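You operate a simulated robot arm through the tools that you are given. There is no shell and no other tool. Be economical: measure what you need, move in short steps, check, and stop when the job is done.

Carry out the task below with a simulated robot arm. There is one attempt and no reset: what you move stays moved.

Task
Put the yellow tin from the top of the slat-shelf bench on the crate side of the big table. Shut the top bench drawer. Take the blue-taped packet and put it on the top of the blue mat. Take the teal-taped packet and put it on the front end of the big table. Fetch the orange-taped packet and set it on the top of the computer desk. Take the green-taped packet and put it on the notebook. Shut the desk cupboard door. Push the waste drawer shut. Open the press bench drawer, take the orange disc on the big table top and put it away in the inside of the press bench drawer and shut the drawer again. Close the right marking drawer. Shut the grey rig drawer. Take the black-taped packet and put it on the front end of the big table. Fetch the purple pad and set it on top of the black rubber anvil pad. Open the right bench door. Do these in any order. Set down upright: tin, blue-taped packet, teal-taped packet, orange-taped packet, green-taped packet, black-taped packet.

The check looks at the end state, three seconds after you hand in, the way a careful person would. Anything else that was tipped, shoved, dropped, spilled or broken makes it a failure.

Robot
A 7-joint arm with a vacuum gripper on a trunk, on a base that drives. Base frame: it is fixed to the floor where the robot stands at the start and does not move with it; the origin is under the middle of the robot, x ahead of it, y to its left, z up. Readings come in mm, degrees, newtons and seconds.
With the tool pointing down near the work surface it reaches from about 100 to 640 mm from the robot's upright axis, wherever it stands. Its first joint turns from -115.0 to 115.0 degrees. Places, roughly: black-taped packet (16x8x10 cm) [-4500, 4100, 900]; blue-taped packet (16x8x10 cm) [-2800, -700, 800]; crate side of the big table [-2700, -700, 800]; desk cupboard door [-7900, -4000, 400]; front end of the big table [-3200, -200, 800]; green-taped packet (16x8x10 cm) [-7600, -3600, 800]; grey rig drawer [-4900, -4200, 600]; inside of the press bench drawer [500, 1600, 700]; notebook [-7750, -3500, 750]; orange disc (11x11x2 cm) [-3800, -1800, 800]; orange-taped packet (16x8x10 cm) [-7600, -3300, 800]; press bench drawer [500, 1600, 700]; purple pad (9x6x5 cm) [700, 2200, 800]; right bench door [300, -2000, 400]; right marking drawer [-4400, -3000, 600]; rubber anvil pad (11x16x4 cm) [700, 200, 800]; teal-taped packet (16x8x10 cm) [-3600, -1800, 800]; top bench drawer [200, -1100, 600]; top of the blue mat [-2600, -1500, 800]; top of the computer desk [-7100, -5600, 700]; waste drawer [-5800, -5500, 500]. Payload 2.55 kg.
Tool frame: the origin (TCP) lies in the middle of the cups' lips, and z points out of the cups. The gripper has 1 cup of 44 mm across, covering 44 by 44 mm (tool x, y); the bellows give 20 mm. With the vacuum on, a cup seals on a smooth face that it is pressed against (1 to 4 N); it does not hold porous or soft things. The pull reaches 55 N.
Orientation is that of the tool frame in the base frame, as [roll, pitch, yaw] about the fixed x, y, z axes, in that order (R = Rz(yaw) Ry(pitch) Rx(roll)). With the cups facing straight down, the tool's x points along the base's -x, its y along +y and its z along -z.

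Tools
- The arm moves only by the tool drive_tool. Its argument "moves" is a list of rows, each an object (a shift or turn left out is 0, a gripper value left out holds the last) with "turn": the turn, a rotation vector about the base's x, y, z in degrees, a list of three; "linear": the shift along the base's x, y, z in mm, a list of three; "suction": the vacuum: 1 switches it on, 0 off. In form: [{"turn": [wx, wy, wz], "linear": [tx, ty, tz], "suction": suction}, ...]. A call has 1 to 12 rows; each row shifts and turns the commanded pose from where the row before left it. Each row takes 0.2 s and may step no farther than 50 mm and 8.6 degrees from the row before; otherwise, or with a gripper value out of range, the whole call is refused. A pose out of reach is approached as far as the arm can. The call stops where the force on the tool passes 40 N (or 10 N more than at its start, if that is more) or the arm is blocked; 0.2 s more then pass. The pull builds up within a second once a cup has sealed. Time passes only in rows, and 0.2 s behind the last, so rows that do not move give it time. The reply holds the time, the measured pose of the TCP, the force on the tool along the base axes and the pull of the vacuum, in the units named above and with some noise, with the torque about the TCP (base axes, N m) and any sound that the robot's microphone picked up.
- Cameras (640 x 400 px; columns grow to the right, rows downward): "scene" is now at [-3.8, 142.7, 1739]; the picture's right is [-0.53, -0.85, 0.00], its down [-0.74, 0.46, -0.49] and it looks along [0.42, -0.26, -0.87] (base axes); focal length 285 px, centre (320, 200). "wrist" rides on the gripper at [81, 6, -173] in the tool frame; the picture's right is [-0.08, 1.00, 0.00], its down [-0.89, -0.07, -0.45] and it looks along [-0.44, -0.04, 0.90] (tool axes); focal length 256 px, centre (320, 200). There is no depth. A picture from a camera that has moved, and an enlarged one, comes with that camera's place and axes in the base frame and with its lens.
- snapshot(camera): a new picture of that camera. No time passes.
- lift_body(by): slides the trunk up (or, below 0, down) by that many mm; the arm and the scene camera ride with it, the base frame stays. It gives what a move gives, with no picture.
- roll_base(legs): drives the robot by 1 to 6 legs, each [ahead, left, turn to the left] in mm, mm and degrees, along the robot's own axes; the way and the turn of a leg run together, so that a leg with both is an arc; at most 1500 mm and 180 degrees a leg. The arm and the cameras ride along, it lands a little off, and it stops where it bumps. It gives what a move gives.
- head_to(pan, tilt): turns the head with the scene camera to pan (to the left, within 155 degrees either way) and tilt (down, from -29 to 69), counted from straight ahead of the robot. It gives what a move gives.
- close_up(camera, box): a new picture of the part [left, top, right, bottom] of that camera's present view, enlarged. No time passes.
- job_done(): hands the job in; it is judged then, once.

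Go step by step. Nothing tells you exact positions but the pictures and the camera data: compare them with the known pose of the tool, close in by small moves and look again before you grip or let go. The budget is 567 turns and 360 pictures, counting those below and the enlarged ones. Unless the task says otherwise, let go and move clear before handing in, and close with one line.

The tools are called after "Request:" by a JSON object that holds its "method" and its "body". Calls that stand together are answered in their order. drive_tool: Moves the arm, as the interface text tells. Its arguments: {"type":"object","properties":{"moves":{"type":"array","items":{"type":"object","properties":{"turn":{"type":"array","items":{"type":"number"}},"linear":{"type":"array","items":{"type":"number"}},"suction":{"type":"number"}}}}},"required":["moves"]} The other tools are called the same way: lift_body (by) slides the trunk up or down; roll_base (legs) drives the base; head_to (pan, tilt) turns the head that bears the scene camera; snapshot (camera) takes a picture; close_up (camera, box) takes an enlarged picture of a part of a camera's view; job_done () hands the job in.

At the start:

```text
clock: 0.0
eef_pos: [212.8, -428.0, 1028.3]
tcp_rot: [-180.0, 0.1, -180.0]
force: [0.1, -0.3, 0.1]
torque: [-0.02, 0.02, 0.0]
pull: 0.1
trunk travel left (down, up): [-850.0, 140.0]
robot x, y, heading: [-0.9, -0.7, 0.1]
head pan, tilt: [-31.9, 60.7]
```

scene: 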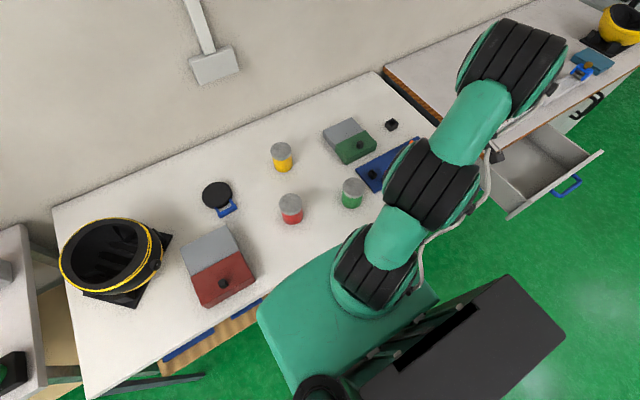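
wrist: 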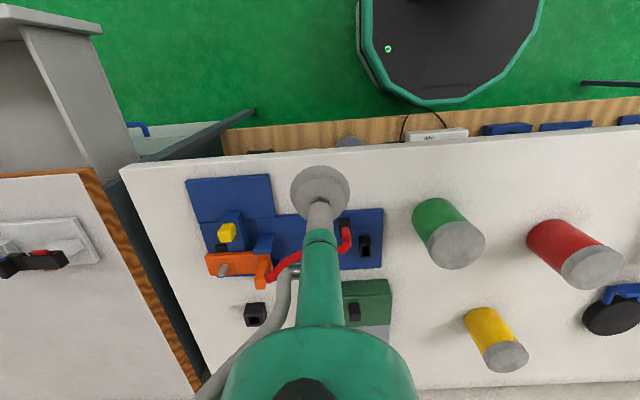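

I see the slat-shelf bench in front with yellow, red and green tins, and an open drawer to the right. I'll look around before moving.

Request:
{"method": "head_to", "body": {"pan": 0, "tilt": 40}}

Request:
{"method": "snapshot", "body": {"camera": "scene"}}

Request:
{"method": "head_to", "body": {"pan": -70, "tilt": 35}}

Request:
{"method": "snapshot", "body": {"camera": "scene"}}

Request:
{"method": "head_to", "body": {"pan": 75, "tilt": 30}}

Request:
{"method": "snapshot", "body": {"camera": "scene"}}

Request:
{"method": "head_to", "body": {"pan": 150, "tilt": 15}}

Request:
{"method": "snapshot", "body": {"camera": "scene"}}

Request:
{"method": "head_to", "body": {"pan": -150, "tilt": 15}}

Request:
{"method": "snapshot", "body": {"camera": "scene"}}

```text
clock: 1.0
eef_pos: [212.9, -427.4, 1029.9]
tcp_rot: [-179.9, 0.1, 180.0]
force: [-0.2, 0.1, -1.0]
torque: [0.0, 0.01, 0.0]
pull: 0.0
trunk travel left (down, up): [-850.0, 140.0]
robot x, y, heading: [-1.0, -0.7, 0.1]
head pan, tilt: [0.0, 40.0]
```

```text
357 pictures are left
camera scene: at [25.3, 177.5, 1766.5], right [0.0, -1.0, 0.0], down [-0.64, 0.0, -0.77], along [0.77, 0.0, -0.64], focal length 285 px, centre (320, 200)
```

scene: 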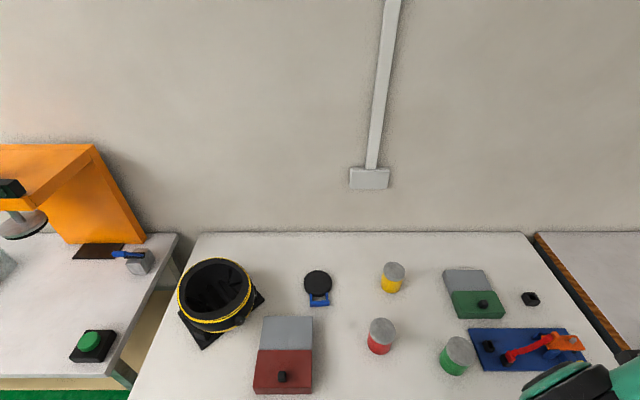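

```text
clock: 2.4
eef_pos: [214.6, -427.9, 1030.1]
tcp_rot: [180.0, 0.1, 180.0]
force: [0.3, 0.3, -0.2]
torque: [0.01, 0.0, 0.02]
pull: 0.1
trunk travel left (down, up): [-850.0, 140.0]
robot x, y, heading: [0.5, 2.2, 0.0]
head pan, tilt: [-70.0, 35.0]
```

```text
356 pictures are left
camera scene: at [-29.5, 94.8, 1774.1], right [-0.94, -0.34, 0.0], down [-0.2, 0.54, -0.82], along [0.28, -0.77, -0.57], focal length 285 px, centre (320, 200)
```

scene: 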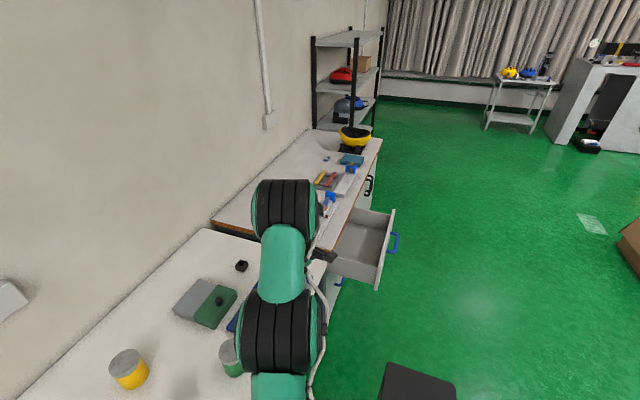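

```text
clock: 4.7
eef_pos: [212.4, -428.5, 1028.5]
tcp_rot: [180.0, 0.1, 180.0]
force: [-0.5, 0.7, 0.0]
torque: [0.03, -0.01, 0.03]
pull: 0.1
trunk travel left (down, up): [-850.0, 140.0]
robot x, y, heading: [-0.2, -1.7, -0.4]
head pan, tilt: [75.0, 30.0]
```

```text
355 pictures are left
camera scene: at [-36.3, 264.9, 1781.9], right [0.97, -0.26, 0.0], down [-0.13, -0.48, -0.87], along [0.22, 0.84, -0.5], focal length 285 px, centre (320, 200)
```

scene: 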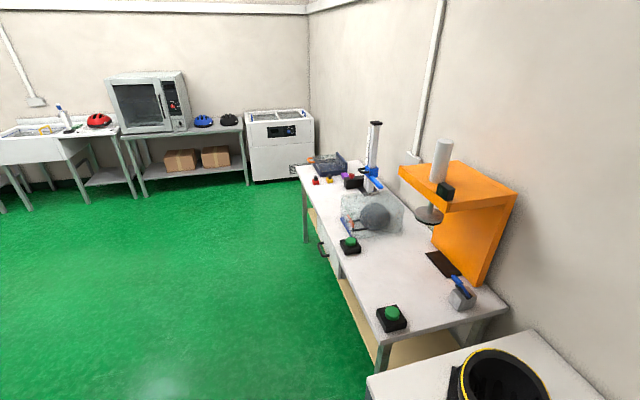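

```text
clock: 6.1
eef_pos: [213.1, -427.9, 1029.2]
tcp_rot: [180.0, 0.0, 180.0]
force: [-1.1, 0.1, 0.8]
torque: [0.01, -0.01, 0.02]
pull: 0.0
trunk travel left (down, up): [-850.0, 140.0]
robot x, y, heading: [-0.2, 0.6, 0.2]
head pan, tilt: [150.0, 15.0]
```

```text
354 pictures are left
camera scene: at [-140.6, 224.3, 1806.1], right [0.5, 0.87, 0.0], down [0.22, -0.13, -0.97], along [-0.84, 0.48, -0.26], focal length 285 px, centre (320, 200)
```

scene: 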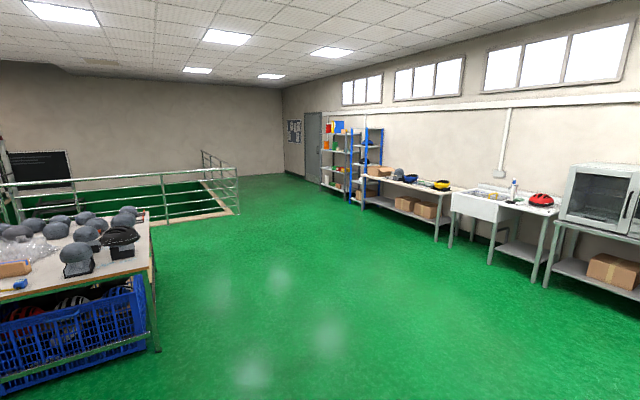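

```text
clock: 10.2
eef_pos: [213.7, -427.6, 1029.8]
tcp_rot: [180.0, 0.1, 179.9]
force: [0.7, 0.3, -0.3]
torque: [0.02, 0.03, -0.01]
pull: 0.0
trunk travel left (down, up): [-850.0, 140.0]
robot x, y, heading: [0.8, 0.5, -0.0]
head pan, tilt: [-150.0, 15.0]
```

```text
353 pictures are left
camera scene: at [-140.6, 130.8, 1806.1], right [-0.5, 0.87, 0.0], down [0.22, 0.13, -0.97], along [-0.84, -0.48, -0.26], focal length 285 px, centre (320, 200)
```

scene: 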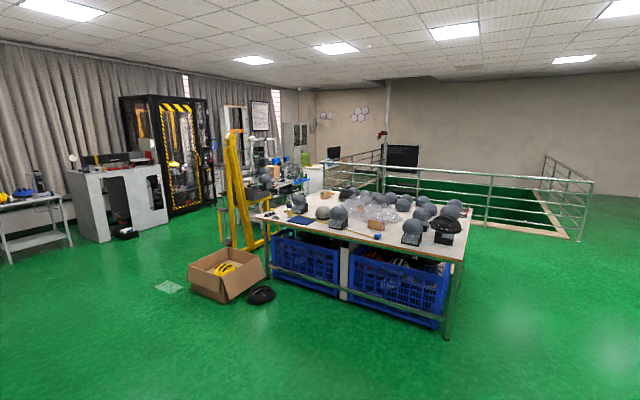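

Room mapped roughly. First, back away from the bench and move right, in front of the open top drawer (its front is near x≈-15, y≈-1200, z≈600).

Request:
{"method": "roll_base", "body": {"legs": [[-600, 0, 0], [0, -1130, 0]]}}

Request:
{"method": "head_to", "body": {"pan": -20, "tilt": 45}}

Request:
{"method": "snapshot", "body": {"camera": "scene"}}

Request:
{"method": "snapshot", "body": {"camera": "wrist"}}

```text
clock: 18.9
eef_pos: [-369.1, -1537.7, 1028.9]
tcp_rot: [-180.0, 0.1, -179.0]
force: [0.3, -1.1, -0.1]
torque: [-0.03, -0.01, -0.02]
pull: 0.1
trunk travel left (down, up): [-850.0, 140.0]
robot x, y, heading: [-593.5, -1115.7, 0.8]
head pan, tilt: [-150.0, 15.0]
```

```text
clock: 21.0
eef_pos: [-369.8, -1537.6, 1029.2]
tcp_rot: [179.9, 0.2, -179.0]
force: [0.4, 0.3, -0.8]
torque: [-0.01, -0.02, 0.01]
pull: 0.1
trunk travel left (down, up): [-850.0, 140.0]
robot x, y, heading: [-589.4, -1111.6, 1.1]
head pan, tilt: [-20.0, 45.0]
```

```text
352 pictures are left
camera scene: at [-576.1, -963.4, 1759.3], right [-0.33, -0.95, 0.0], down [-0.67, 0.23, -0.71], along [0.67, -0.23, -0.71], focal length 285 px, centre (320, 200)
```

scene: 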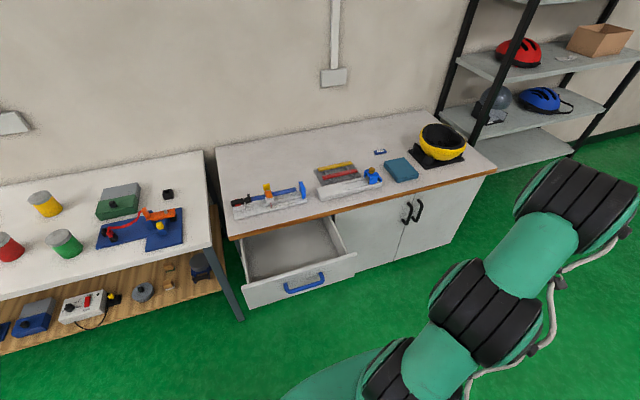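

```text
351 pictures are left
camera wrist: at [-450.0, -1531.8, 1201.9], right [0.06, 1.0, 0.0], down [0.89, -0.05, 0.45], along [0.45, -0.03, -0.89], focal length 256 px, centre (320, 200)
```

wrist: 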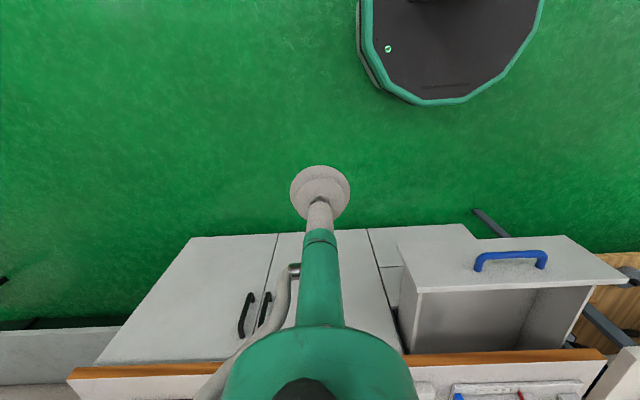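

The drawer front face is at about x≈35, y −860…−1340, z 560…740 with its handle around y≈−1092. I'll lower the trunk, level the tool to point at +x, and push beside the handle.

Request:
{"method": "lift_body", "body": {"by": -370}}

Request:
{"method": "drive_tool", "body": {"moves": [{"turn": [0, -8.5, 0], "linear": [0, 20, 0]}, {"turn": [0, -8.5, 0], "linear": [0, 20, 0]}, {"turn": [0, -8.5, 0], "linear": [0, 20, 0]}, {"turn": [0, -8.5, 0], "linear": [0, 20, 0]}, {"turn": [0, -8.5, 0], "linear": [0, 20, 0]}, {"turn": [0, -8.5, 0], "linear": [0, 20, 0]}, {"turn": [0, -8.5, 0], "linear": [0, 20, 0]}, {"turn": [0, -8.5, 0], "linear": [0, 20, 0]}, {"turn": [0, -8.5, 0], "linear": [0, 20, 0]}, {"turn": [0, -8.5, 0], "linear": [0, 20, 0]}, {"turn": [0, -5, 0], "linear": [0, 20, 0]}]}}

```text
clock: 24.6
eef_pos: [-369.4, -1536.4, 659.5]
tcp_rot: [-180.0, 0.0, -179.0]
force: [-0.5, 0.2, -0.4]
torque: [0.01, -0.06, 0.01]
pull: 0.0
trunk travel left (down, up): [-480.0, 510.0]
robot x, y, heading: [-589.9, -1111.7, 0.9]
head pan, tilt: [-20.0, 45.0]
```

```text
clock: 27.0
eef_pos: [-327.5, -1369.0, 661.1]
tcp_rot: [178.2, 54.4, 177.6]
force: [-0.4, -0.5, -0.2]
torque: [-0.04, -0.01, -0.02]
pull: 0.0
out of reach, approached as far as the arm can: row 7, 8, 9, 10, 11
trunk travel left (down, up): [-480.0, 510.0]
robot x, y, heading: [-589.8, -1112.5, 1.4]
head pan, tilt: [-20.0, 45.0]
```

The wrist ran too close to the trunk; extend forward and check.

Request:
{"method": "drive_tool", "body": {"moves": [{"linear": [50, 10, 0]}, {"linear": [50, 10, 0]}, {"linear": [50, 0, 0]}, {"linear": [40, 0, 0]}]}}

```text
refused: row 1 steps farther than a row can; nothing moved
```

Request:
{"method": "drive_tool", "body": {"moves": [{"linear": [48, 10, 0]}, {"linear": [48, 10, 0]}, {"linear": [48, 0, 0]}, {"linear": [40, 0, 0]}]}}

```text
clock: 28.0
eef_pos: [-143.8, -1349.9, 657.2]
tcp_rot: [178.1, 54.4, 177.6]
force: [0.0, 0.0, 0.1]
torque: [0.02, 0.01, -0.02]
pull: 0.1
trunk travel left (down, up): [-480.0, 510.0]
robot x, y, heading: [-589.9, -1114.3, 1.0]
head pan, tilt: [-20.0, 45.0]
```

Request:
{"method": "drive_tool", "body": {"moves": [{"turn": [0, -8.5, 0], "linear": [0, 30, 0]}, {"turn": [0, -8.5, 0], "linear": [0, 30, 0]}, {"turn": [0, -8.5, 0], "linear": [0, 30, 0]}, {"turn": [0, -8.5, 0], "linear": [0, 30, 0]}, {"turn": [0, -1.5, 0]}]}}

Request:
{"method": "snapshot", "body": {"camera": "wrist"}}

Request:
{"method": "snapshot", "body": {"camera": "scene"}}

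```text
clock: 29.2
eef_pos: [-99.1, -1248.6, 669.1]
tcp_rot: [175.0, 66.0, 174.0]
force: [0.1, -0.5, -0.5]
torque: [-0.01, -0.02, 0.01]
pull: 0.0
out of reach, approached as far as the arm can: row 2, 3, 4
trunk travel left (down, up): [-480.0, 510.0]
robot x, y, heading: [-589.3, -1113.6, 0.9]
head pan, tilt: [-20.0, 45.0]
```

```text
350 pictures are left
camera wrist: at [-289.5, -1237.6, 665.2], right [0.05, 0.99, 0.11], down [-0.05, -0.11, 0.99], along [1.0, -0.06, 0.04], focal length 256 px, centre (320, 200)
```

wrist: 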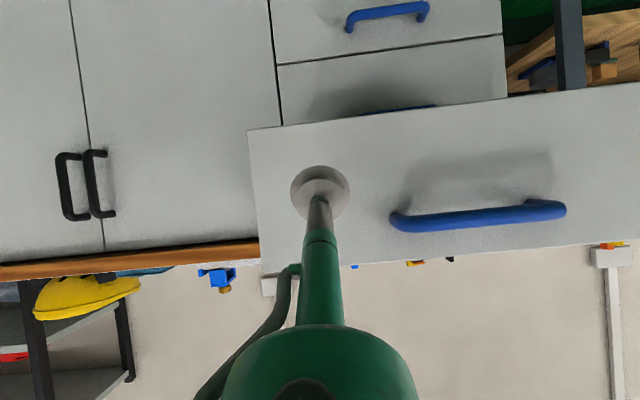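

```text
349 pictures are left
camera scene: at [-576.0, -963.1, 1389.2], right [-0.33, -0.95, 0.0], down [-0.67, 0.23, -0.71], along [0.67, -0.23, -0.71], focal length 285 px, centre (320, 200)
```

scene: 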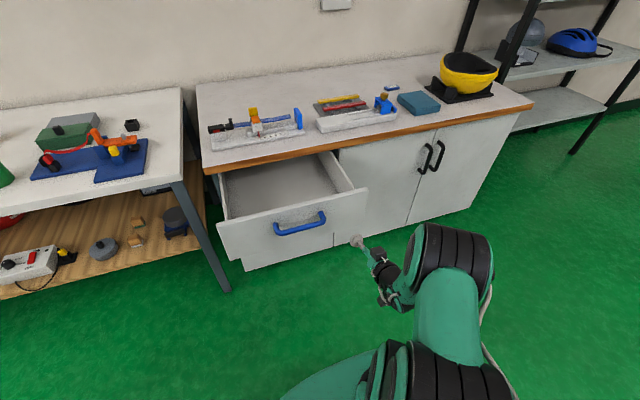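

The cup is near the right part of the drawer front, clear of the handle. Finish leveling while moving forward, then push gently.

Request:
{"method": "drive_tool", "body": {"moves": [{"turn": [0, -6, 0], "linear": [25, 0, 0]}, {"turn": [0, -6, 0], "linear": [25, 0, 0]}, {"turn": [0, -6, 0], "linear": [25, 10, 0]}, {"turn": [0, -6, 0], "linear": [15, 10, 0]}]}}

```text
clock: 30.2
eef_pos: [85.1, -1245.8, 758.9]
tcp_rot: [148.1, 85.6, 147.4]
force: [-0.2, -0.4, -0.2]
torque: [0.01, 0.0, 0.01]
pull: 0.1
out of reach, approached as far as the arm can: row 1, 2, 3, 4
trunk travel left (down, up): [-480.0, 510.0]
robot x, y, heading: [-589.6, -1113.2, 1.1]
head pan, tilt: [-20.0, 45.0]
```

Request:
{"method": "snapshot", "body": {"camera": "scene"}}

Request:
{"method": "snapshot", "body": {"camera": "wrist"}}

```text
348 pictures are left
camera scene: at [-575.5, -963.1, 1389.3], right [-0.33, -0.95, 0.0], down [-0.67, 0.23, -0.71], along [0.67, -0.23, -0.71], focal length 285 px, centre (320, 200)
```

scene: 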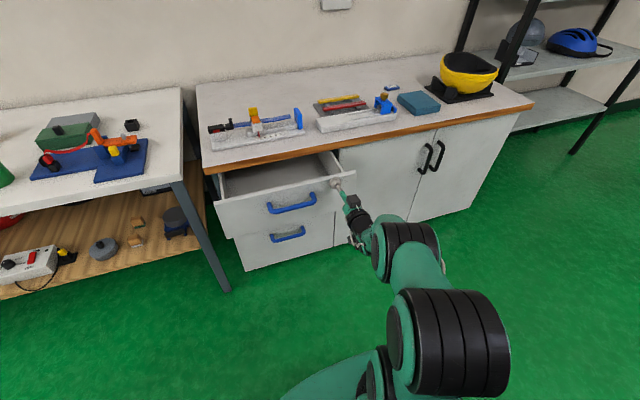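

```text
347 pictures are left
camera wrist: at [-91.5, -1233.0, 690.9], right [0.02, 0.99, 0.12], down [-0.39, -0.1, 0.92], along [0.92, -0.06, 0.38], focal length 256 px, centre (320, 200)
```

wrist: 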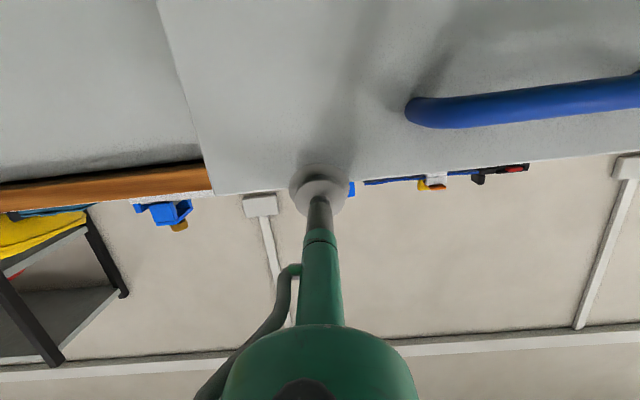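

The drawer already moved in some, with the cup riding up toward its top edge. I'll back off, drop the trunk so the arm works more level, then continue.

Request:
{"method": "drive_tool", "body": {"moves": [{"linear": [-40, 0, 0]}, {"linear": [-20, 0, 0]}]}}

Request:
{"method": "lift_body", "body": {"by": -90}}

Request:
{"method": "snapshot", "body": {"camera": "scene"}}

```text
clock: 30.8
eef_pos: [65.9, -1248.6, 792.9]
tcp_rot: [145.0, 85.9, 144.3]
force: [0.7, 0.7, 1.0]
torque: [-0.01, 0.02, -0.04]
pull: 0.0
out of reach, approached as far as the arm can: row 1, 2
trunk travel left (down, up): [-480.0, 510.0]
robot x, y, heading: [-585.8, -1112.2, 0.9]
head pan, tilt: [-20.0, 45.0]
```

```text
clock: 32.0
eef_pos: [66.6, -1249.9, 702.5]
tcp_rot: [144.9, 85.8, 144.2]
force: [-0.4, 0.1, -0.4]
torque: [0.01, 0.01, 0.03]
pull: 0.0
trunk travel left (down, up): [-390.0, 600.0]
robot x, y, heading: [-591.5, -1116.2, 0.8]
head pan, tilt: [-20.0, 45.0]
```

```text
346 pictures are left
camera scene: at [-576.1, -963.2, 1299.3], right [-0.33, -0.95, 0.0], down [-0.67, 0.23, -0.71], along [0.67, -0.23, -0.71], focal length 285 px, centre (320, 200)
```

scene: 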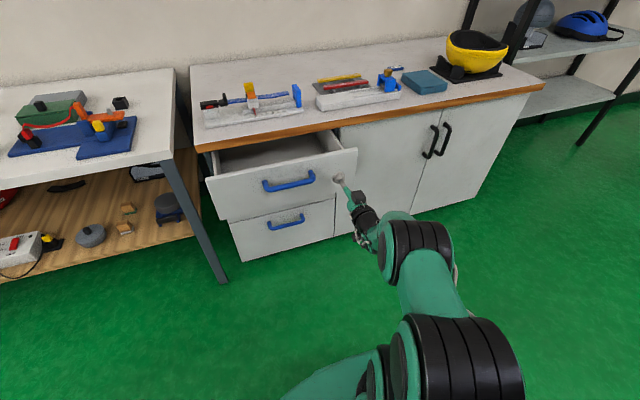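

Tool is now level at z≈702 against the face. Push forward with the arm.

Request:
{"method": "drive_tool", "body": {"moves": [{"linear": [30, 0, -10]}, {"linear": [30, 0, -10]}, {"linear": [30, 0, 0]}, {"linear": [30, 0, 0]}]}}

```text
clock: 33.0
eef_pos: [186.0, -1249.5, 683.8]
tcp_rot: [144.8, 85.8, 144.0]
force: [-0.5, 0.4, 0.5]
torque: [0.0, -0.01, -0.02]
pull: 0.2
trunk travel left (down, up): [-390.0, 600.0]
robot x, y, heading: [-588.6, -1114.3, 1.2]
head pan, tilt: [-20.0, 45.0]
```

Request:
{"method": "drive_tool", "body": {"moves": [{"linear": [25, 0, 0]}, {"linear": [20, 0, 0]}, {"linear": [10, 0, 0]}, {"linear": [10, 0, 0]}, {"linear": [10, 0, 0]}]}}

Request:
{"method": "snapshot", "body": {"camera": "scene"}}

```text
clock: 34.2
eef_pos: [260.8, -1250.0, 682.6]
tcp_rot: [144.6, 85.9, 143.8]
force: [-0.6, -0.5, -0.3]
torque: [0.0, 0.0, 0.01]
pull: 0.0
trunk travel left (down, up): [-390.0, 600.0]
robot x, y, heading: [-592.4, -1111.3, 1.0]
head pan, tilt: [-20.0, 45.0]
```

```text
345 pictures are left
camera scene: at [-575.9, -963.2, 1299.3], right [-0.33, -0.95, 0.0], down [-0.67, 0.23, -0.71], along [0.67, -0.23, -0.71], focal length 285 px, centre (320, 200)
```

scene: 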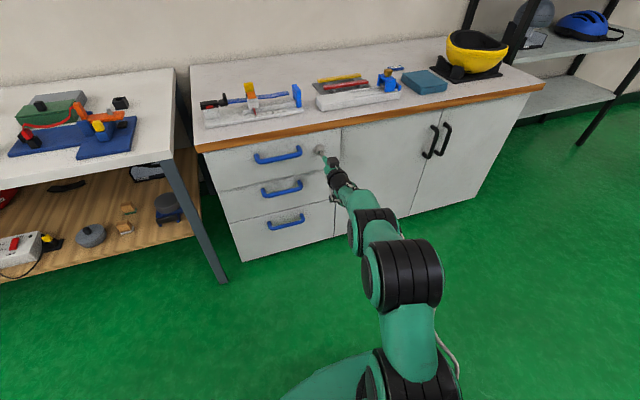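

Request:
{"method": "drive_tool", "body": {"moves": [{"linear": [6, 0, 0]}, {"linear": [6, 0, 0]}, {"linear": [6, 0, 0]}, {"linear": [6, 0, 0]}, {"linear": [6, 0, 0]}]}}

Request:
{"method": "close_up", "body": {"camera": "scene", "box": [180, 120, 420, 270]}}

```text
clock: 35.5
eef_pos: [291.2, -1249.9, 681.6]
tcp_rot: [145.3, 85.9, 144.6]
force: [-3.0, -0.6, -1.1]
torque: [0.0, -0.04, 0.03]
pull: 0.0
trunk travel left (down, up): [-390.0, 600.0]
robot x, y, heading: [-588.0, -1117.1, 1.1]
head pan, tilt: [-20.0, 45.0]
```

```text
2.67 times, centred on (300, 195) of scene
camera zoom: at [-576.2, -963.4, 1299.3], right [-0.33, -0.95, 0.0], down [-0.67, 0.23, -0.71], along [0.67, -0.23, -0.71], focal length 759 px, centre (373, 213)
```

zoom: 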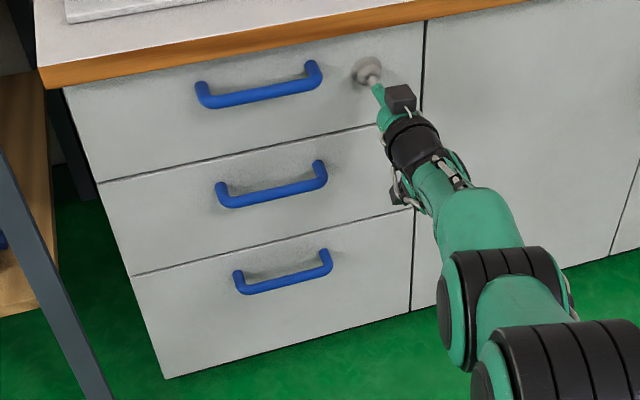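

Request:
{"method": "drive_tool", "body": {"moves": [{"linear": [5, 0, 0]}, {"linear": [5, 0, 0]}, {"linear": [5, 0, 0]}]}}

```text
clock: 36.4
eef_pos: [300.9, -1250.6, 681.3]
tcp_rot: [145.4, 85.7, 144.6]
force: [-26.9, 4.5, 6.4]
torque: [0.14, 0.17, -0.13]
pull: 0.1
trunk travel left (down, up): [-390.0, 600.0]
robot x, y, heading: [-593.8, -1112.9, 1.0]
head pan, tilt: [-20.0, 45.0]
stopped in row 3: the force on the tool passed its limit (the readings are from after the stop); the commanded pose is now the measured one
```

The drawer is shut (solid stop at x≈300). Next, the right bench door: hinge near y≈−2255, free edge near y≈−1810, face x≈290. I'll back off, shift right and lower to grip below the handle.

Request:
{"method": "roll_base", "body": {"legs": [[-120, 0, 0], [0, -650, -1]]}}

Request:
{"method": "lift_body", "body": {"by": -240}}

Request:
{"method": "snapshot", "body": {"camera": "wrist"}}

Request:
{"method": "snapshot", "body": {"camera": "scene"}}

```text
clock: 40.8
eef_pos: [186.6, -1921.0, 677.7]
tcp_rot: [147.3, 85.5, 145.6]
force: [0.1, 0.3, -0.6]
torque: [-0.04, -0.02, 0.01]
pull: 0.1
trunk travel left (down, up): [-390.0, 600.0]
robot x, y, heading: [-704.2, -1769.7, -0.0]
head pan, tilt: [-20.0, 45.0]
```

```text
clock: 43.3
eef_pos: [186.9, -1922.2, 437.7]
tcp_rot: [147.4, 85.5, 145.6]
force: [-0.4, -1.4, -1.3]
torque: [0.02, 0.0, 0.0]
pull: 0.1
trunk travel left (down, up): [-150.0, 840.0]
robot x, y, heading: [-708.5, -1773.2, 0.1]
head pan, tilt: [-20.0, 45.0]
```

```text
343 pictures are left
camera wrist: at [10.5, -1905.9, 369.6], right [0.04, 0.99, 0.12], down [-0.39, -0.1, 0.92], along [0.92, -0.08, 0.38], focal length 256 px, centre (320, 200)
```

wrist: 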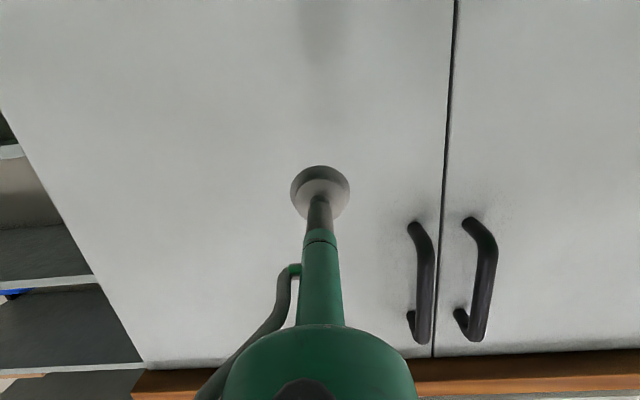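

```text
342 pictures are left
camera scene: at [-689.0, -1620.3, 1059.3], right [-0.34, -0.94, 0.0], down [-0.66, 0.24, -0.71], along [0.66, -0.24, -0.71], focal length 285 px, centre (320, 200)
```

scene: 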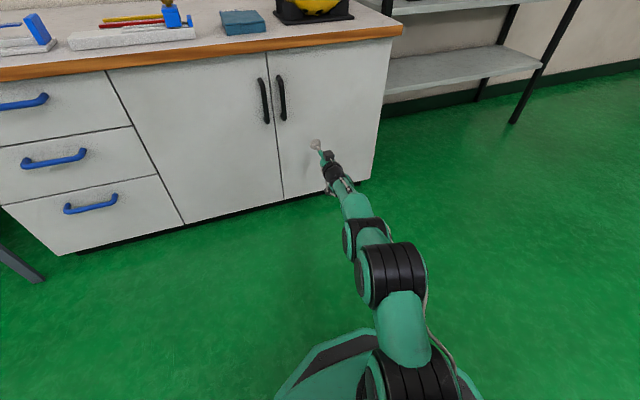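

Gap between doors at y≈−1786, right edge/hinge y≈−2262. I'll approach to grip at y≈−1885.

Request:
{"method": "drive_tool", "body": {"moves": [{"linear": [40, 20, 0]}, {"linear": [35, 17, 0], "suction": 1}, {"linear": [12, 0, 0]}, {"linear": [6, 0, 0]}, {"linear": [5, 0, 0]}, {"linear": [5, 0, 0]}]}}

```text
clock: 44.7
eef_pos: [237.2, -1888.2, 443.1]
tcp_rot: [147.6, 85.5, 145.8]
force: [-0.6, 0.1, 0.1]
torque: [0.03, -0.04, -0.02]
pull: 0.1
out of reach, approached as far as the arm can: row 2, 3, 4, 5, 6
trunk travel left (down, up): [-150.0, 840.0]
robot x, y, heading: [-703.9, -1771.9, 0.2]
head pan, tilt: [-20.0, 45.0]
```

Arm is at full forward reach; roll the base up a little.

Request:
{"method": "drive_tool", "body": {"moves": [{"linear": [-45, 0, 0]}]}}

Request:
{"method": "roll_base", "body": {"legs": [[70, 0, 0]]}}

Request:
{"method": "drive_tool", "body": {"moves": [{"linear": [10, 0, 0]}, {"linear": [6, 0, 0]}, {"linear": [6, 0, 0]}, {"linear": [6, 0, 0]}]}}

```text
clock: 45.3
eef_pos: [219.9, -1892.7, 585.7]
tcp_rot: [4.3, 82.3, 2.8]
force: [-0.9, -0.3, 0.5]
torque: [0.0, 0.11, 0.04]
pull: 0.1
trunk travel left (down, up): [-150.0, 840.0]
robot x, y, heading: [-705.3, -1767.0, -0.2]
head pan, tilt: [-20.0, 45.0]
stopped in row 1: the arm was blocked; the commanded pose is now the measured one
```

```text
clock: 46.5
eef_pos: [290.7, -1894.7, 585.3]
tcp_rot: [5.3, 82.2, 3.7]
force: [-3.3, 0.7, 0.4]
torque: [0.01, 0.36, 0.08]
pull: 54.8
trunk travel left (down, up): [-150.0, 840.0]
robot x, y, heading: [-633.5, -1766.9, 0.1]
head pan, tilt: [-20.0, 45.0]
stopped in leg 1: the force on the tool passed its limit (the readings are from after the stop); the commanded pose is now the measured one
```

```text
clock: 46.8
eef_pos: [291.4, -1893.8, 584.6]
tcp_rot: [5.2, 82.1, 3.7]
force: [-13.4, 2.0, 1.6]
torque: [0.02, 0.48, 0.06]
pull: 54.6
trunk travel left (down, up): [-150.0, 840.0]
robot x, y, heading: [-631.6, -1770.7, -0.1]
head pan, tilt: [-20.0, 45.0]
stopped in row 1: the force on the tool passed its limit (the readings are from after the stop); the commanded pose is now the measured one
```

The cup has sealed on the door (pull 55 N). I'll swing the door by arcing the base about the hinge, beginning with a small step.

Request:
{"method": "roll_base", "body": {"legs": [[-34, -65, 4]]}}

```text
clock: 47.8
eef_pos: [266.4, -1894.5, 583.3]
tcp_rot: [4.9, 82.1, 7.4]
force: [-1.4, 10.6, 7.1]
torque: [0.39, 0.48, -0.19]
pull: 54.5
trunk travel left (down, up): [-150.0, 840.0]
robot x, y, heading: [-667.3, -1833.0, 4.3]
head pan, tilt: [-20.0, 45.0]
```

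Works well. Continue in larger arcs.

Request:
{"method": "roll_base", "body": {"legs": [[-69, -134, 8]]}}

```text
clock: 49.2
eef_pos: [216.2, -1900.7, 584.6]
tcp_rot: [4.5, 82.0, 15.4]
force: [-4.4, 17.0, 2.1]
torque: [0.39, 0.43, -0.38]
pull: 54.8
trunk travel left (down, up): [-150.0, 840.0]
robot x, y, heading: [-717.5, -1976.6, 12.0]
head pan, tilt: [-20.0, 45.0]
```

Request:
{"method": "roll_base", "body": {"legs": [[-84, -158, 10]]}}

```text
clock: 50.7
eef_pos: [154.7, -1917.0, 584.7]
tcp_rot: [5.6, 82.1, 26.2]
force: [1.5, -4.6, 0.3]
torque: [-0.58, 0.1, 0.05]
pull: 54.7
trunk travel left (down, up): [-150.0, 840.0]
robot x, y, heading: [-753.9, -2152.9, 22.0]
head pan, tilt: [-20.0, 45.0]
```

Request:
{"method": "roll_base", "body": {"legs": [[-86, -160, 10]]}}

Request:
{"method": "roll_base", "body": {"legs": [[-86, -161, 10]]}}

```text
clock: 52.2
eef_pos: [96.4, -1944.8, 584.5]
tcp_rot: [5.8, 82.1, 36.3]
force: [7.5, -10.4, 0.8]
torque: [-0.48, -0.01, 0.51]
pull: 55.1
trunk travel left (down, up): [-150.0, 840.0]
robot x, y, heading: [-754.7, -2327.6, 31.8]
head pan, tilt: [-20.0, 45.0]
```

```text
clock: 53.7
eef_pos: [45.9, -1981.7, 583.7]
tcp_rot: [6.5, 82.2, 46.7]
force: [14.3, -13.1, -0.8]
torque: [-0.41, -0.06, 0.6]
pull: 54.6
trunk travel left (down, up): [-150.0, 840.0]
robot x, y, heading: [-726.6, -2506.2, 42.0]
head pan, tilt: [-20.0, 45.0]
```

Request:
{"method": "roll_base", "body": {"legs": [[-107, -204, 12]]}}

```text
clock: 55.5
eef_pos: [-6.2, -2042.0, 583.7]
tcp_rot: [4.8, 82.2, 57.6]
force: [-17.6, 11.6, -1.2]
torque: [-0.1, 0.1, -0.25]
pull: 54.7
trunk travel left (down, up): [-150.0, 840.0]
robot x, y, heading: [-649.2, -2722.7, 54.1]
head pan, tilt: [-20.0, 45.0]
```

Request:
{"method": "roll_base", "body": {"legs": [[-104, -198, 12]]}}

Request:
{"method": "roll_base", "body": {"legs": [[-104, -199, 12]]}}

Request:
{"method": "head_to", "body": {"pan": 0, "tilt": 40}}

Request:
{"method": "snapshot", "body": {"camera": "scene"}}

```text
clock: 57.2
eef_pos: [-40.8, -2114.1, 585.6]
tcp_rot: [4.8, 82.2, 69.6]
force: [-19.0, 8.2, -1.6]
torque: [-0.06, 0.24, -0.03]
pull: 55.1
trunk travel left (down, up): [-150.0, 840.0]
robot x, y, heading: [-524.1, -2916.3, 65.9]
head pan, tilt: [-20.0, 45.0]
```

```text
clock: 58.9
eef_pos: [-62.5, -2192.5, 584.7]
tcp_rot: [5.0, 82.1, 82.1]
force: [-13.5, 2.5, -1.6]
torque: [-0.06, 0.59, 0.37]
pull: 55.5
trunk travel left (down, up): [-150.0, 840.0]
robot x, y, heading: [-367.1, -3077.7, 78.0]
head pan, tilt: [-20.0, 45.0]
```

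```text
clock: 59.7
eef_pos: [-63.1, -2193.7, 584.1]
tcp_rot: [5.3, 82.1, 82.4]
force: [-0.7, 0.6, -0.5]
torque: [-0.2, -0.16, 0.3]
pull: 54.5
trunk travel left (down, up): [-150.0, 840.0]
robot x, y, heading: [-370.7, -3077.8, 78.0]
head pan, tilt: [0.0, 40.0]
```

```text
341 pictures are left
camera scene: at [-535.2, -3015.8, 1066.5], right [0.98, -0.21, 0.0], down [-0.13, -0.63, -0.77], along [0.16, 0.75, -0.64], focal length 285 px, centre (320, 200)
```

scene: 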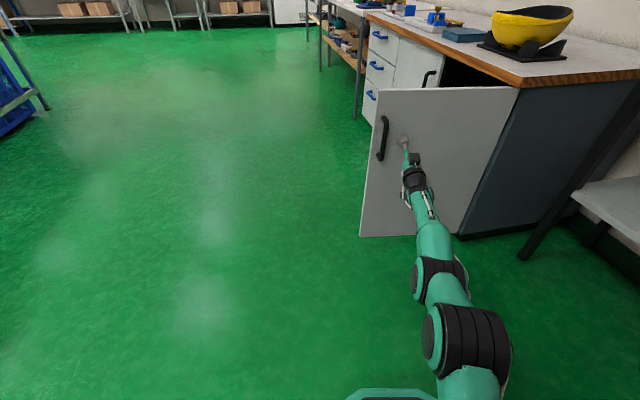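

The door stands about 78° open. Release and back away.

Request:
{"method": "drive_tool", "body": {"moves": [{"suction": 0}, {}, {}, {}, {}]}}

Request:
{"method": "roll_base", "body": {"legs": [[-60, 0, 0]]}}

Request:
{"method": "roll_base", "body": {"legs": [[-350, 0, 0]]}}

Request:
{"method": "snapshot", "body": {"camera": "scene"}}

```text
clock: 60.9
eef_pos: [-60.3, -2193.9, 584.4]
tcp_rot: [5.4, 82.1, 82.4]
force: [-0.5, 0.2, 0.4]
torque: [0.04, -0.01, -0.01]
pull: 0.0
trunk travel left (down, up): [-150.0, 840.0]
robot x, y, heading: [-364.9, -3076.0, 78.3]
head pan, tilt: [0.0, 40.0]
```

```text
clock: 61.9
eef_pos: [-72.8, -2252.4, 584.1]
tcp_rot: [5.5, 82.1, 82.3]
force: [0.0, -0.3, -0.3]
torque: [0.0, -0.01, -0.01]
pull: 0.1
trunk travel left (down, up): [-150.0, 840.0]
robot x, y, heading: [-383.4, -3134.9, 77.8]
head pan, tilt: [0.0, 40.0]
```

```text
clock: 64.2
eef_pos: [-143.5, -2589.8, 584.4]
tcp_rot: [5.4, 82.1, 82.3]
force: [-0.2, 0.2, -0.5]
torque: [0.03, -0.01, 0.06]
pull: 0.1
trunk travel left (down, up): [-150.0, 840.0]
robot x, y, heading: [-450.8, -3476.1, 78.0]
head pan, tilt: [0.0, 40.0]
```

```text
340 pictures are left
camera scene: at [-619.3, -3411.1, 1066.5], right [0.98, -0.21, 0.0], down [-0.13, -0.63, -0.77], along [0.16, 0.75, -0.64], focal length 285 px, centre (320, 200)
```

scene: 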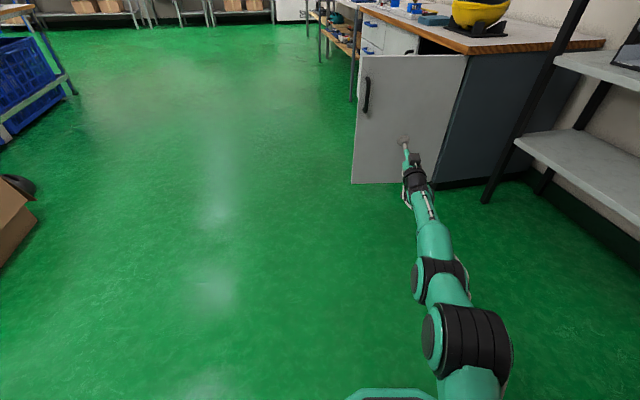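

Door is left open. Move clear to open floor, raise the trunk and bring the tool back to pointing down.

Request:
{"method": "roll_base", "body": {"legs": [[0, 500, 0]]}}

Request:
{"method": "lift_body", "body": {"by": 560}}

Request:
{"method": "drive_tool", "body": {"moves": [{"turn": [-8.4, 1.1, 0], "linear": [-9, -28, 0]}, {"turn": [-8.4, 1.1, 0], "linear": [-9, -28, 0]}, {"turn": [-8.4, 1.1, 0], "linear": [-9, -28, 0]}, {"turn": [-8.4, 1.1, 0], "linear": [-9, -28, 0]}, {"turn": [-8.4, 1.1, 0], "linear": [-9, -28, 0]}, {"turn": [-8.4, 1.1, 0], "linear": [-9, -28, 0]}, {"turn": [-8.4, 1.1, 0], "linear": [-9, -28, 0]}, {"turn": [-8.4, 1.1, 0], "linear": [-9, -28, 0]}, {"turn": [-8.4, 1.1, 0], "linear": [-9, -28, 0]}, {"turn": [-8.4, 1.1, 0], "linear": [-9, -28, 0]}, {"turn": [-8.4, 1.1, 0], "linear": [-9, -28, 0]}, {"turn": [-5.2, 0.7, 0], "linear": [-9, -28, 0]}]}}

```text
clock: 67.0
eef_pos: [-612.6, -2489.4, 584.3]
tcp_rot: [5.4, 82.1, 81.9]
force: [0.3, -0.5, -1.0]
torque: [-0.01, 0.04, -0.02]
pull: 0.0
trunk travel left (down, up): [-150.0, 840.0]
robot x, y, heading: [-928.3, -3369.5, 77.5]
head pan, tilt: [0.0, 40.0]
```

```text
refused: 560 is not a number from -400 to 400
```

```text
clock: 69.6
eef_pos: [-739.8, -2898.5, 455.1]
tcp_rot: [-173.7, 0.2, -97.1]
force: [-0.8, -0.2, 0.7]
torque: [0.01, 0.0, 0.03]
pull: 0.0
out of reach, approached as far as the arm can: row 9, 10, 11, 12
trunk travel left (down, up): [-150.0, 840.0]
robot x, y, heading: [-928.7, -3371.3, 77.7]
head pan, tilt: [0.0, 40.0]
```

Tool is down again. Raise the trunk and drive to the press bench (left along the wall).

Request:
{"method": "lift_body", "body": {"by": 400}}

Request:
{"method": "lift_body", "body": {"by": 200}}

Request:
{"method": "roll_base", "body": {"legs": [[0, 0, -77.7], [0, 1500, 0], [0, 1500, 0], [0, 1500, 0], [0, 600, 0]]}}

Request:
{"method": "head_to", "body": {"pan": 0, "tilt": 35}}

Request:
{"method": "snapshot", "body": {"camera": "scene"}}

```text
clock: 73.5
eef_pos: [-739.4, -2899.3, 855.3]
tcp_rot: [-173.7, 0.3, -97.3]
force: [0.0, 0.2, -0.7]
torque: [-0.01, -0.03, 0.03]
pull: 0.0
trunk travel left (down, up): [-550.0, 440.0]
robot x, y, heading: [-927.5, -3369.3, 78.0]
head pan, tilt: [0.0, 40.0]
```

```text
clock: 75.6
eef_pos: [-740.1, -2900.2, 1055.5]
tcp_rot: [-173.9, 0.3, -97.3]
force: [-0.3, 0.6, -0.2]
torque: [-0.01, -0.02, 0.01]
pull: 0.0
trunk travel left (down, up): [-750.0, 240.0]
robot x, y, heading: [-927.6, -3369.5, 77.7]
head pan, tilt: [0.0, 40.0]
```

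```text
clock: 103.2
eef_pos: [-422.7, 1594.2, 1055.9]
tcp_rot: [-173.8, 0.4, -174.3]
force: [-0.3, -0.3, 0.5]
torque: [0.0, 0.03, 0.04]
pull: 0.1
trunk travel left (down, up): [-750.0, 240.0]
robot x, y, heading: [-921.2, 1672.9, 0.2]
head pan, tilt: [0.0, 40.0]
```

```text
clock: 103.8
eef_pos: [-420.8, 1593.8, 1055.5]
tcp_rot: [-173.9, 0.3, -174.3]
force: [0.2, -0.2, -0.2]
torque: [0.01, 0.01, 0.01]
pull: 0.2
trunk travel left (down, up): [-750.0, 240.0]
robot x, y, heading: [-924.0, 1669.5, 0.4]
head pan, tilt: [0.0, 35.0]
```

```text
339 pictures are left
camera scene: at [-895.5, 1849.1, 1674.1], right [0.01, -1.0, 0.0], down [-0.57, 0.0, -0.82], along [0.82, 0.01, -0.57], focal length 285 px, centre (320, 200)
```

scene: 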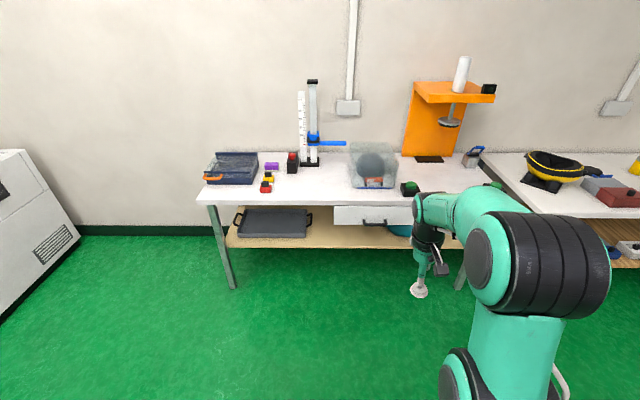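

Request:
{"method": "close_up", "body": {"camera": "scene", "box": [190, 60, 430, 210]}}

```text
2.67 times, centred on (310, 135) of scene
camera zoom: at [-895.5, 1849.1, 1674.1], right [0.01, -1.0, 0.0], down [-0.57, 0.0, -0.82], along [0.82, 0.01, -0.57], focal length 759 px, centre (347, 373)
```

zoom: 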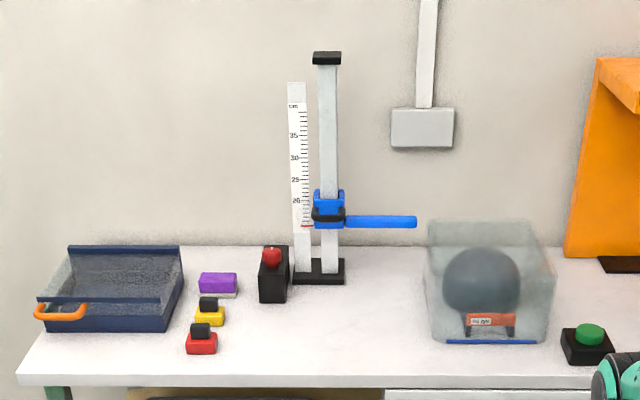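

The purple pad is at about (765, 2192) behind some small blocks; the bench front is x≈390. Drive up to it.

Request:
{"method": "roll_base", "body": {"legs": [[0, 560, 0], [960, 0, 0]]}}

Request:
{"method": "head_to", "body": {"pan": 0, "tilt": 50}}

Request:
{"method": "snapshot", "body": {"camera": "scene"}}

Request:
{"method": "snapshot", "body": {"camera": "wrist"}}

```text
clock: 111.7
eef_pos: [543.7, 2138.6, 1055.7]
tcp_rot: [-173.8, 0.3, -175.4]
force: [-0.1, 0.0, -0.5]
torque: [0.01, 0.05, 0.0]
pull: 0.1
trunk travel left (down, up): [-750.0, 240.0]
robot x, y, heading: [45.3, 2224.3, -0.3]
head pan, tilt: [0.0, 35.0]
```

```text
clock: 112.5
eef_pos: [543.0, 2138.7, 1055.8]
tcp_rot: [-173.8, 0.3, -175.5]
force: [-0.9, 0.8, 0.1]
torque: [0.03, -0.01, 0.0]
pull: 0.2
trunk travel left (down, up): [-750.0, 240.0]
robot x, y, heading: [44.0, 2227.4, -0.4]
head pan, tilt: [0.0, 50.0]
```

```text
337 pictures are left
camera scene: at [63.2, 2403.9, 1652.4], right [-0.01, -1.0, 0.0], down [-0.77, 0.01, -0.64], along [0.64, -0.01, -0.77], focal length 285 px, centre (320, 200)
```

scene: 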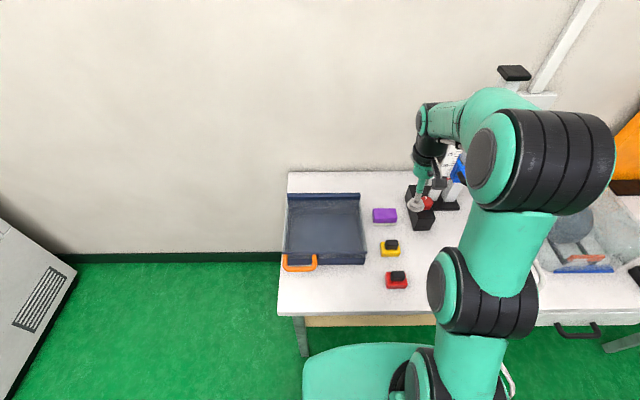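

```text
336 pictures are left
camera wrist: at [460.7, 2157.7, 1226.2], right [0.0, 0.99, -0.11], down [0.89, 0.05, 0.46], along [0.46, -0.1, -0.88], focal length 256 px, centre (320, 200)
```

wrist: 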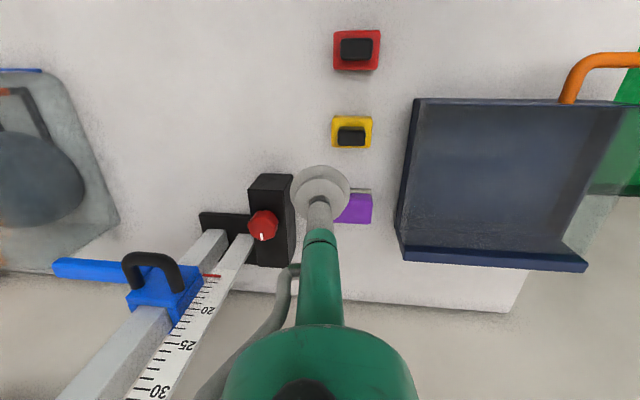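

The purple pad is around (703, 2160), top z≈800. Roll forward a bit, square up the tool, and go above it.

Request:
{"method": "roll_base", "body": {"legs": [[80, 0, 0]]}}

Request:
{"method": "drive_tool", "body": {"moves": [{"turn": [6.2, 0, -4.5]}, {"linear": [40, 10, -30]}, {"linear": [40, 12, -30]}, {"linear": [0, 0, -40]}, {"linear": [0, 0, -40]}]}}

Request:
{"method": "snapshot", "body": {"camera": "wrist"}}

Request:
{"method": "snapshot", "body": {"camera": "scene"}}

```text
clock: 113.5
eef_pos: [623.8, 2135.8, 1054.2]
tcp_rot: [-173.9, 0.2, -175.5]
force: [1.2, -0.2, -0.5]
torque: [0.0, 0.0, 0.02]
pull: 0.1
trunk travel left (down, up): [-750.0, 240.0]
robot x, y, heading: [126.9, 2225.4, -0.6]
head pan, tilt: [0.0, 50.0]
```

```text
refused: row 2 steps farther than a row can; nothing moved
```

```text
335 pictures are left
camera wrist: at [542.2, 2155.9, 1225.8], right [0.0, 0.99, -0.11], down [0.89, 0.05, 0.45], along [0.46, -0.1, -0.88], focal length 256 px, centre (320, 200)
```

wrist: 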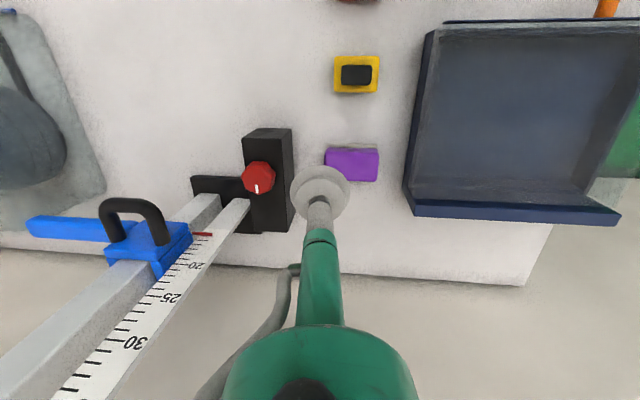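

```text
334 pictures are left
camera scene: at [145.7, 2402.8, 1652.3], right [-0.01, -1.0, 0.0], down [-0.77, 0.01, -0.64], along [0.64, -0.01, -0.77], focal length 285 px, centre (320, 200)
```

scene: 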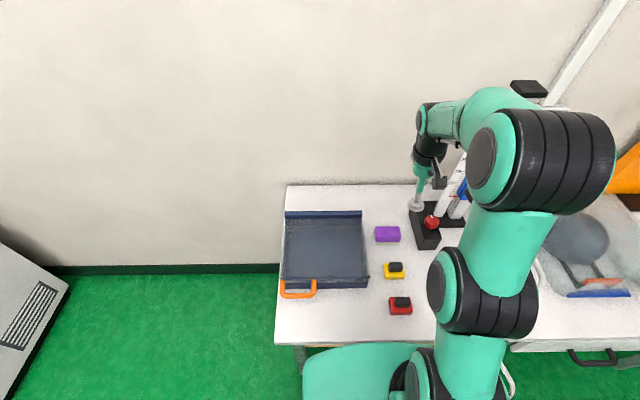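

Request:
{"method": "drive_tool", "body": {"moves": [{"turn": [6.2, 0, -4.5]}, {"linear": [35, 12, -30]}, {"linear": [35, 14, -30]}, {"linear": [0, 0, -45]}, {"linear": [0, 0, -45]}]}}

Request:
{"method": "snapshot", "body": {"camera": "wrist"}}

```text
clock: 114.7
eef_pos: [692.1, 2164.0, 898.6]
tcp_rot: [-180.0, 0.5, 179.9]
force: [-0.4, 0.9, -1.3]
torque: [-0.02, 0.01, 0.0]
pull: 0.0
out of reach, approached as far as the arm can: row 1
trunk travel left (down, up): [-750.0, 240.0]
robot x, y, heading: [121.7, 2227.5, -0.8]
head pan, tilt: [0.0, 50.0]
```

```text
333 pictures are left
camera wrist: at [610.7, 2171.6, 1071.6], right [0.08, 1.0, 0.0], down [0.89, -0.07, 0.45], along [0.45, -0.04, -0.89], focal length 256 px, centre (320, 200)
```

wrist: 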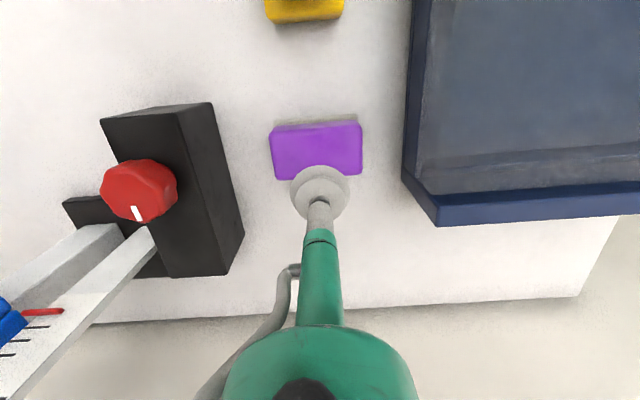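

Aligned. Descend with suction on.

Request:
{"method": "drive_tool", "body": {"moves": [{"linear": [0, -2, -45], "suction": 1}, {"linear": [0, 0, -30]}, {"linear": [0, 0, -8]}, {"linear": [0, 0, -5]}, {"linear": [0, 0, -5]}, {"linear": [0, 0, -5]}]}}

```text
clock: 115.7
eef_pos: [701.9, 2160.5, 825.8]
tcp_rot: [-179.8, 2.2, 179.9]
force: [-4.9, 0.2, 21.1]
torque: [-0.04, -0.01, -0.02]
pull: 0.0
trunk travel left (down, up): [-750.0, 240.0]
robot x, y, heading: [125.1, 2226.2, -0.9]
head pan, tilt: [0.0, 50.0]
stopped in row 4: the force on the tool passed its limit (the readings are from after the stop); the commanded pose is now the measured one
```

Request:
{"method": "drive_tool", "body": {"moves": [{"linear": [0, 0, 1]}, {}, {}, {}]}}

Request:
{"method": "snapshot", "body": {"camera": "wrist"}}

```text
clock: 116.7
eef_pos: [697.8, 2159.9, 823.6]
tcp_rot: [-179.8, 1.8, -179.9]
force: [-7.1, 0.7, 25.3]
torque: [-0.02, -0.02, 0.03]
pull: 0.0
trunk travel left (down, up): [-750.0, 240.0]
robot x, y, heading: [122.8, 2224.0, -0.8]
head pan, tilt: [0.0, 50.0]
```

```text
332 pictures are left
camera wrist: at [612.8, 2167.7, 994.3], right [0.08, 1.0, 0.0], down [0.88, -0.07, 0.48], along [0.47, -0.04, -0.88], focal length 256 px, centre (320, 200)
```

wrist: 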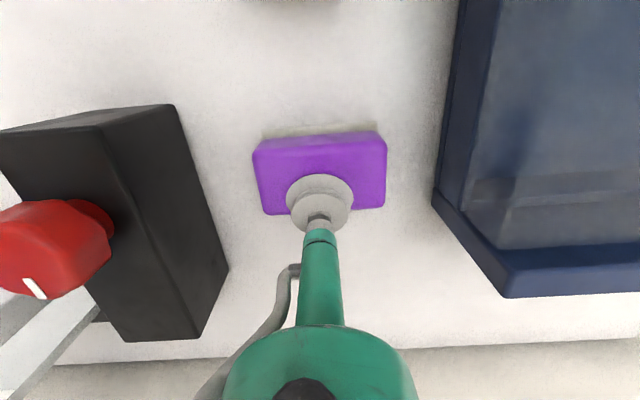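

The cup overhangs the pad's rear edge, so there's no seal. Lift slightly, shift toward me and retry.

Request:
{"method": "drive_tool", "body": {"moves": [{"linear": [0, 0, 20]}, {"linear": [-16, 0, 0]}, {}, {}]}}

Request:
{"method": "snapshot", "body": {"camera": "wrist"}}

```text
clock: 117.7
eef_pos: [684.5, 2159.8, 841.8]
tcp_rot: [-179.8, 1.6, 180.0]
force: [-0.5, 0.4, 1.8]
torque: [-0.04, -0.02, -0.01]
pull: 0.1
trunk travel left (down, up): [-750.0, 240.0]
robot x, y, heading: [127.2, 2224.1, -0.8]
head pan, tilt: [0.0, 50.0]
```

```text
331 pictures are left
camera wrist: at [598.5, 2168.0, 1011.9], right [0.08, 1.0, 0.0], down [0.88, -0.07, 0.47], along [0.47, -0.04, -0.88], focal length 256 px, centre (320, 200)
```

wrist: 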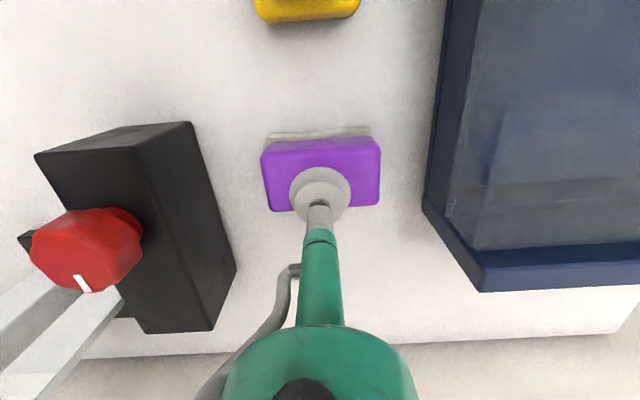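

Request:
{"method": "drive_tool", "body": {"moves": [{"linear": [-4, 0, 0], "turn": [0, 1.6, 0]}, {"linear": [0, 0, -5]}, {"linear": [0, 0, -4]}, {}, {"linear": [0, 0, -3]}, {}]}}

```text
clock: 119.1
eef_pos: [678.7, 2160.0, 830.7]
tcp_rot: [-179.9, 0.1, 179.9]
force: [-0.3, -0.2, 4.9]
torque: [0.03, -0.01, 0.02]
pull: 0.2
trunk travel left (down, up): [-750.0, 240.0]
robot x, y, heading: [125.4, 2224.8, -0.7]
head pan, tilt: [0.0, 50.0]
```

Request:
{"method": "drive_tool", "body": {"moves": [{"linear": [0, 0, -3]}, {}, {"linear": [0, 0, -3]}, {}, {}, {}]}}

Request:
{"method": "close_up", "body": {"camera": "wrist", "box": [220, 110, 420, 235]}}

```text
clock: 120.5
eef_pos: [679.5, 2160.0, 825.0]
tcp_rot: [-179.8, 0.2, -180.0]
force: [0.2, 0.8, 11.6]
torque: [-0.05, 0.06, 0.02]
pull: 0.1
trunk travel left (down, up): [-750.0, 240.0]
robot x, y, heading: [124.4, 2226.7, -0.7]
head pan, tilt: [0.0, 50.0]
```

```text
3.20 times, centred on (320, 172) of wrist
camera zoom: at [599.3, 2167.4, 997.9], right [0.08, 1.0, 0.0], down [0.89, -0.07, 0.45], along [0.45, -0.04, -0.89], focal length 819 px, centre (320, 288)
```

zoom: 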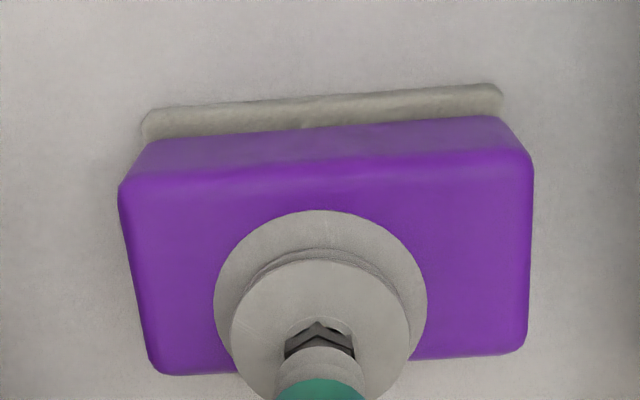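

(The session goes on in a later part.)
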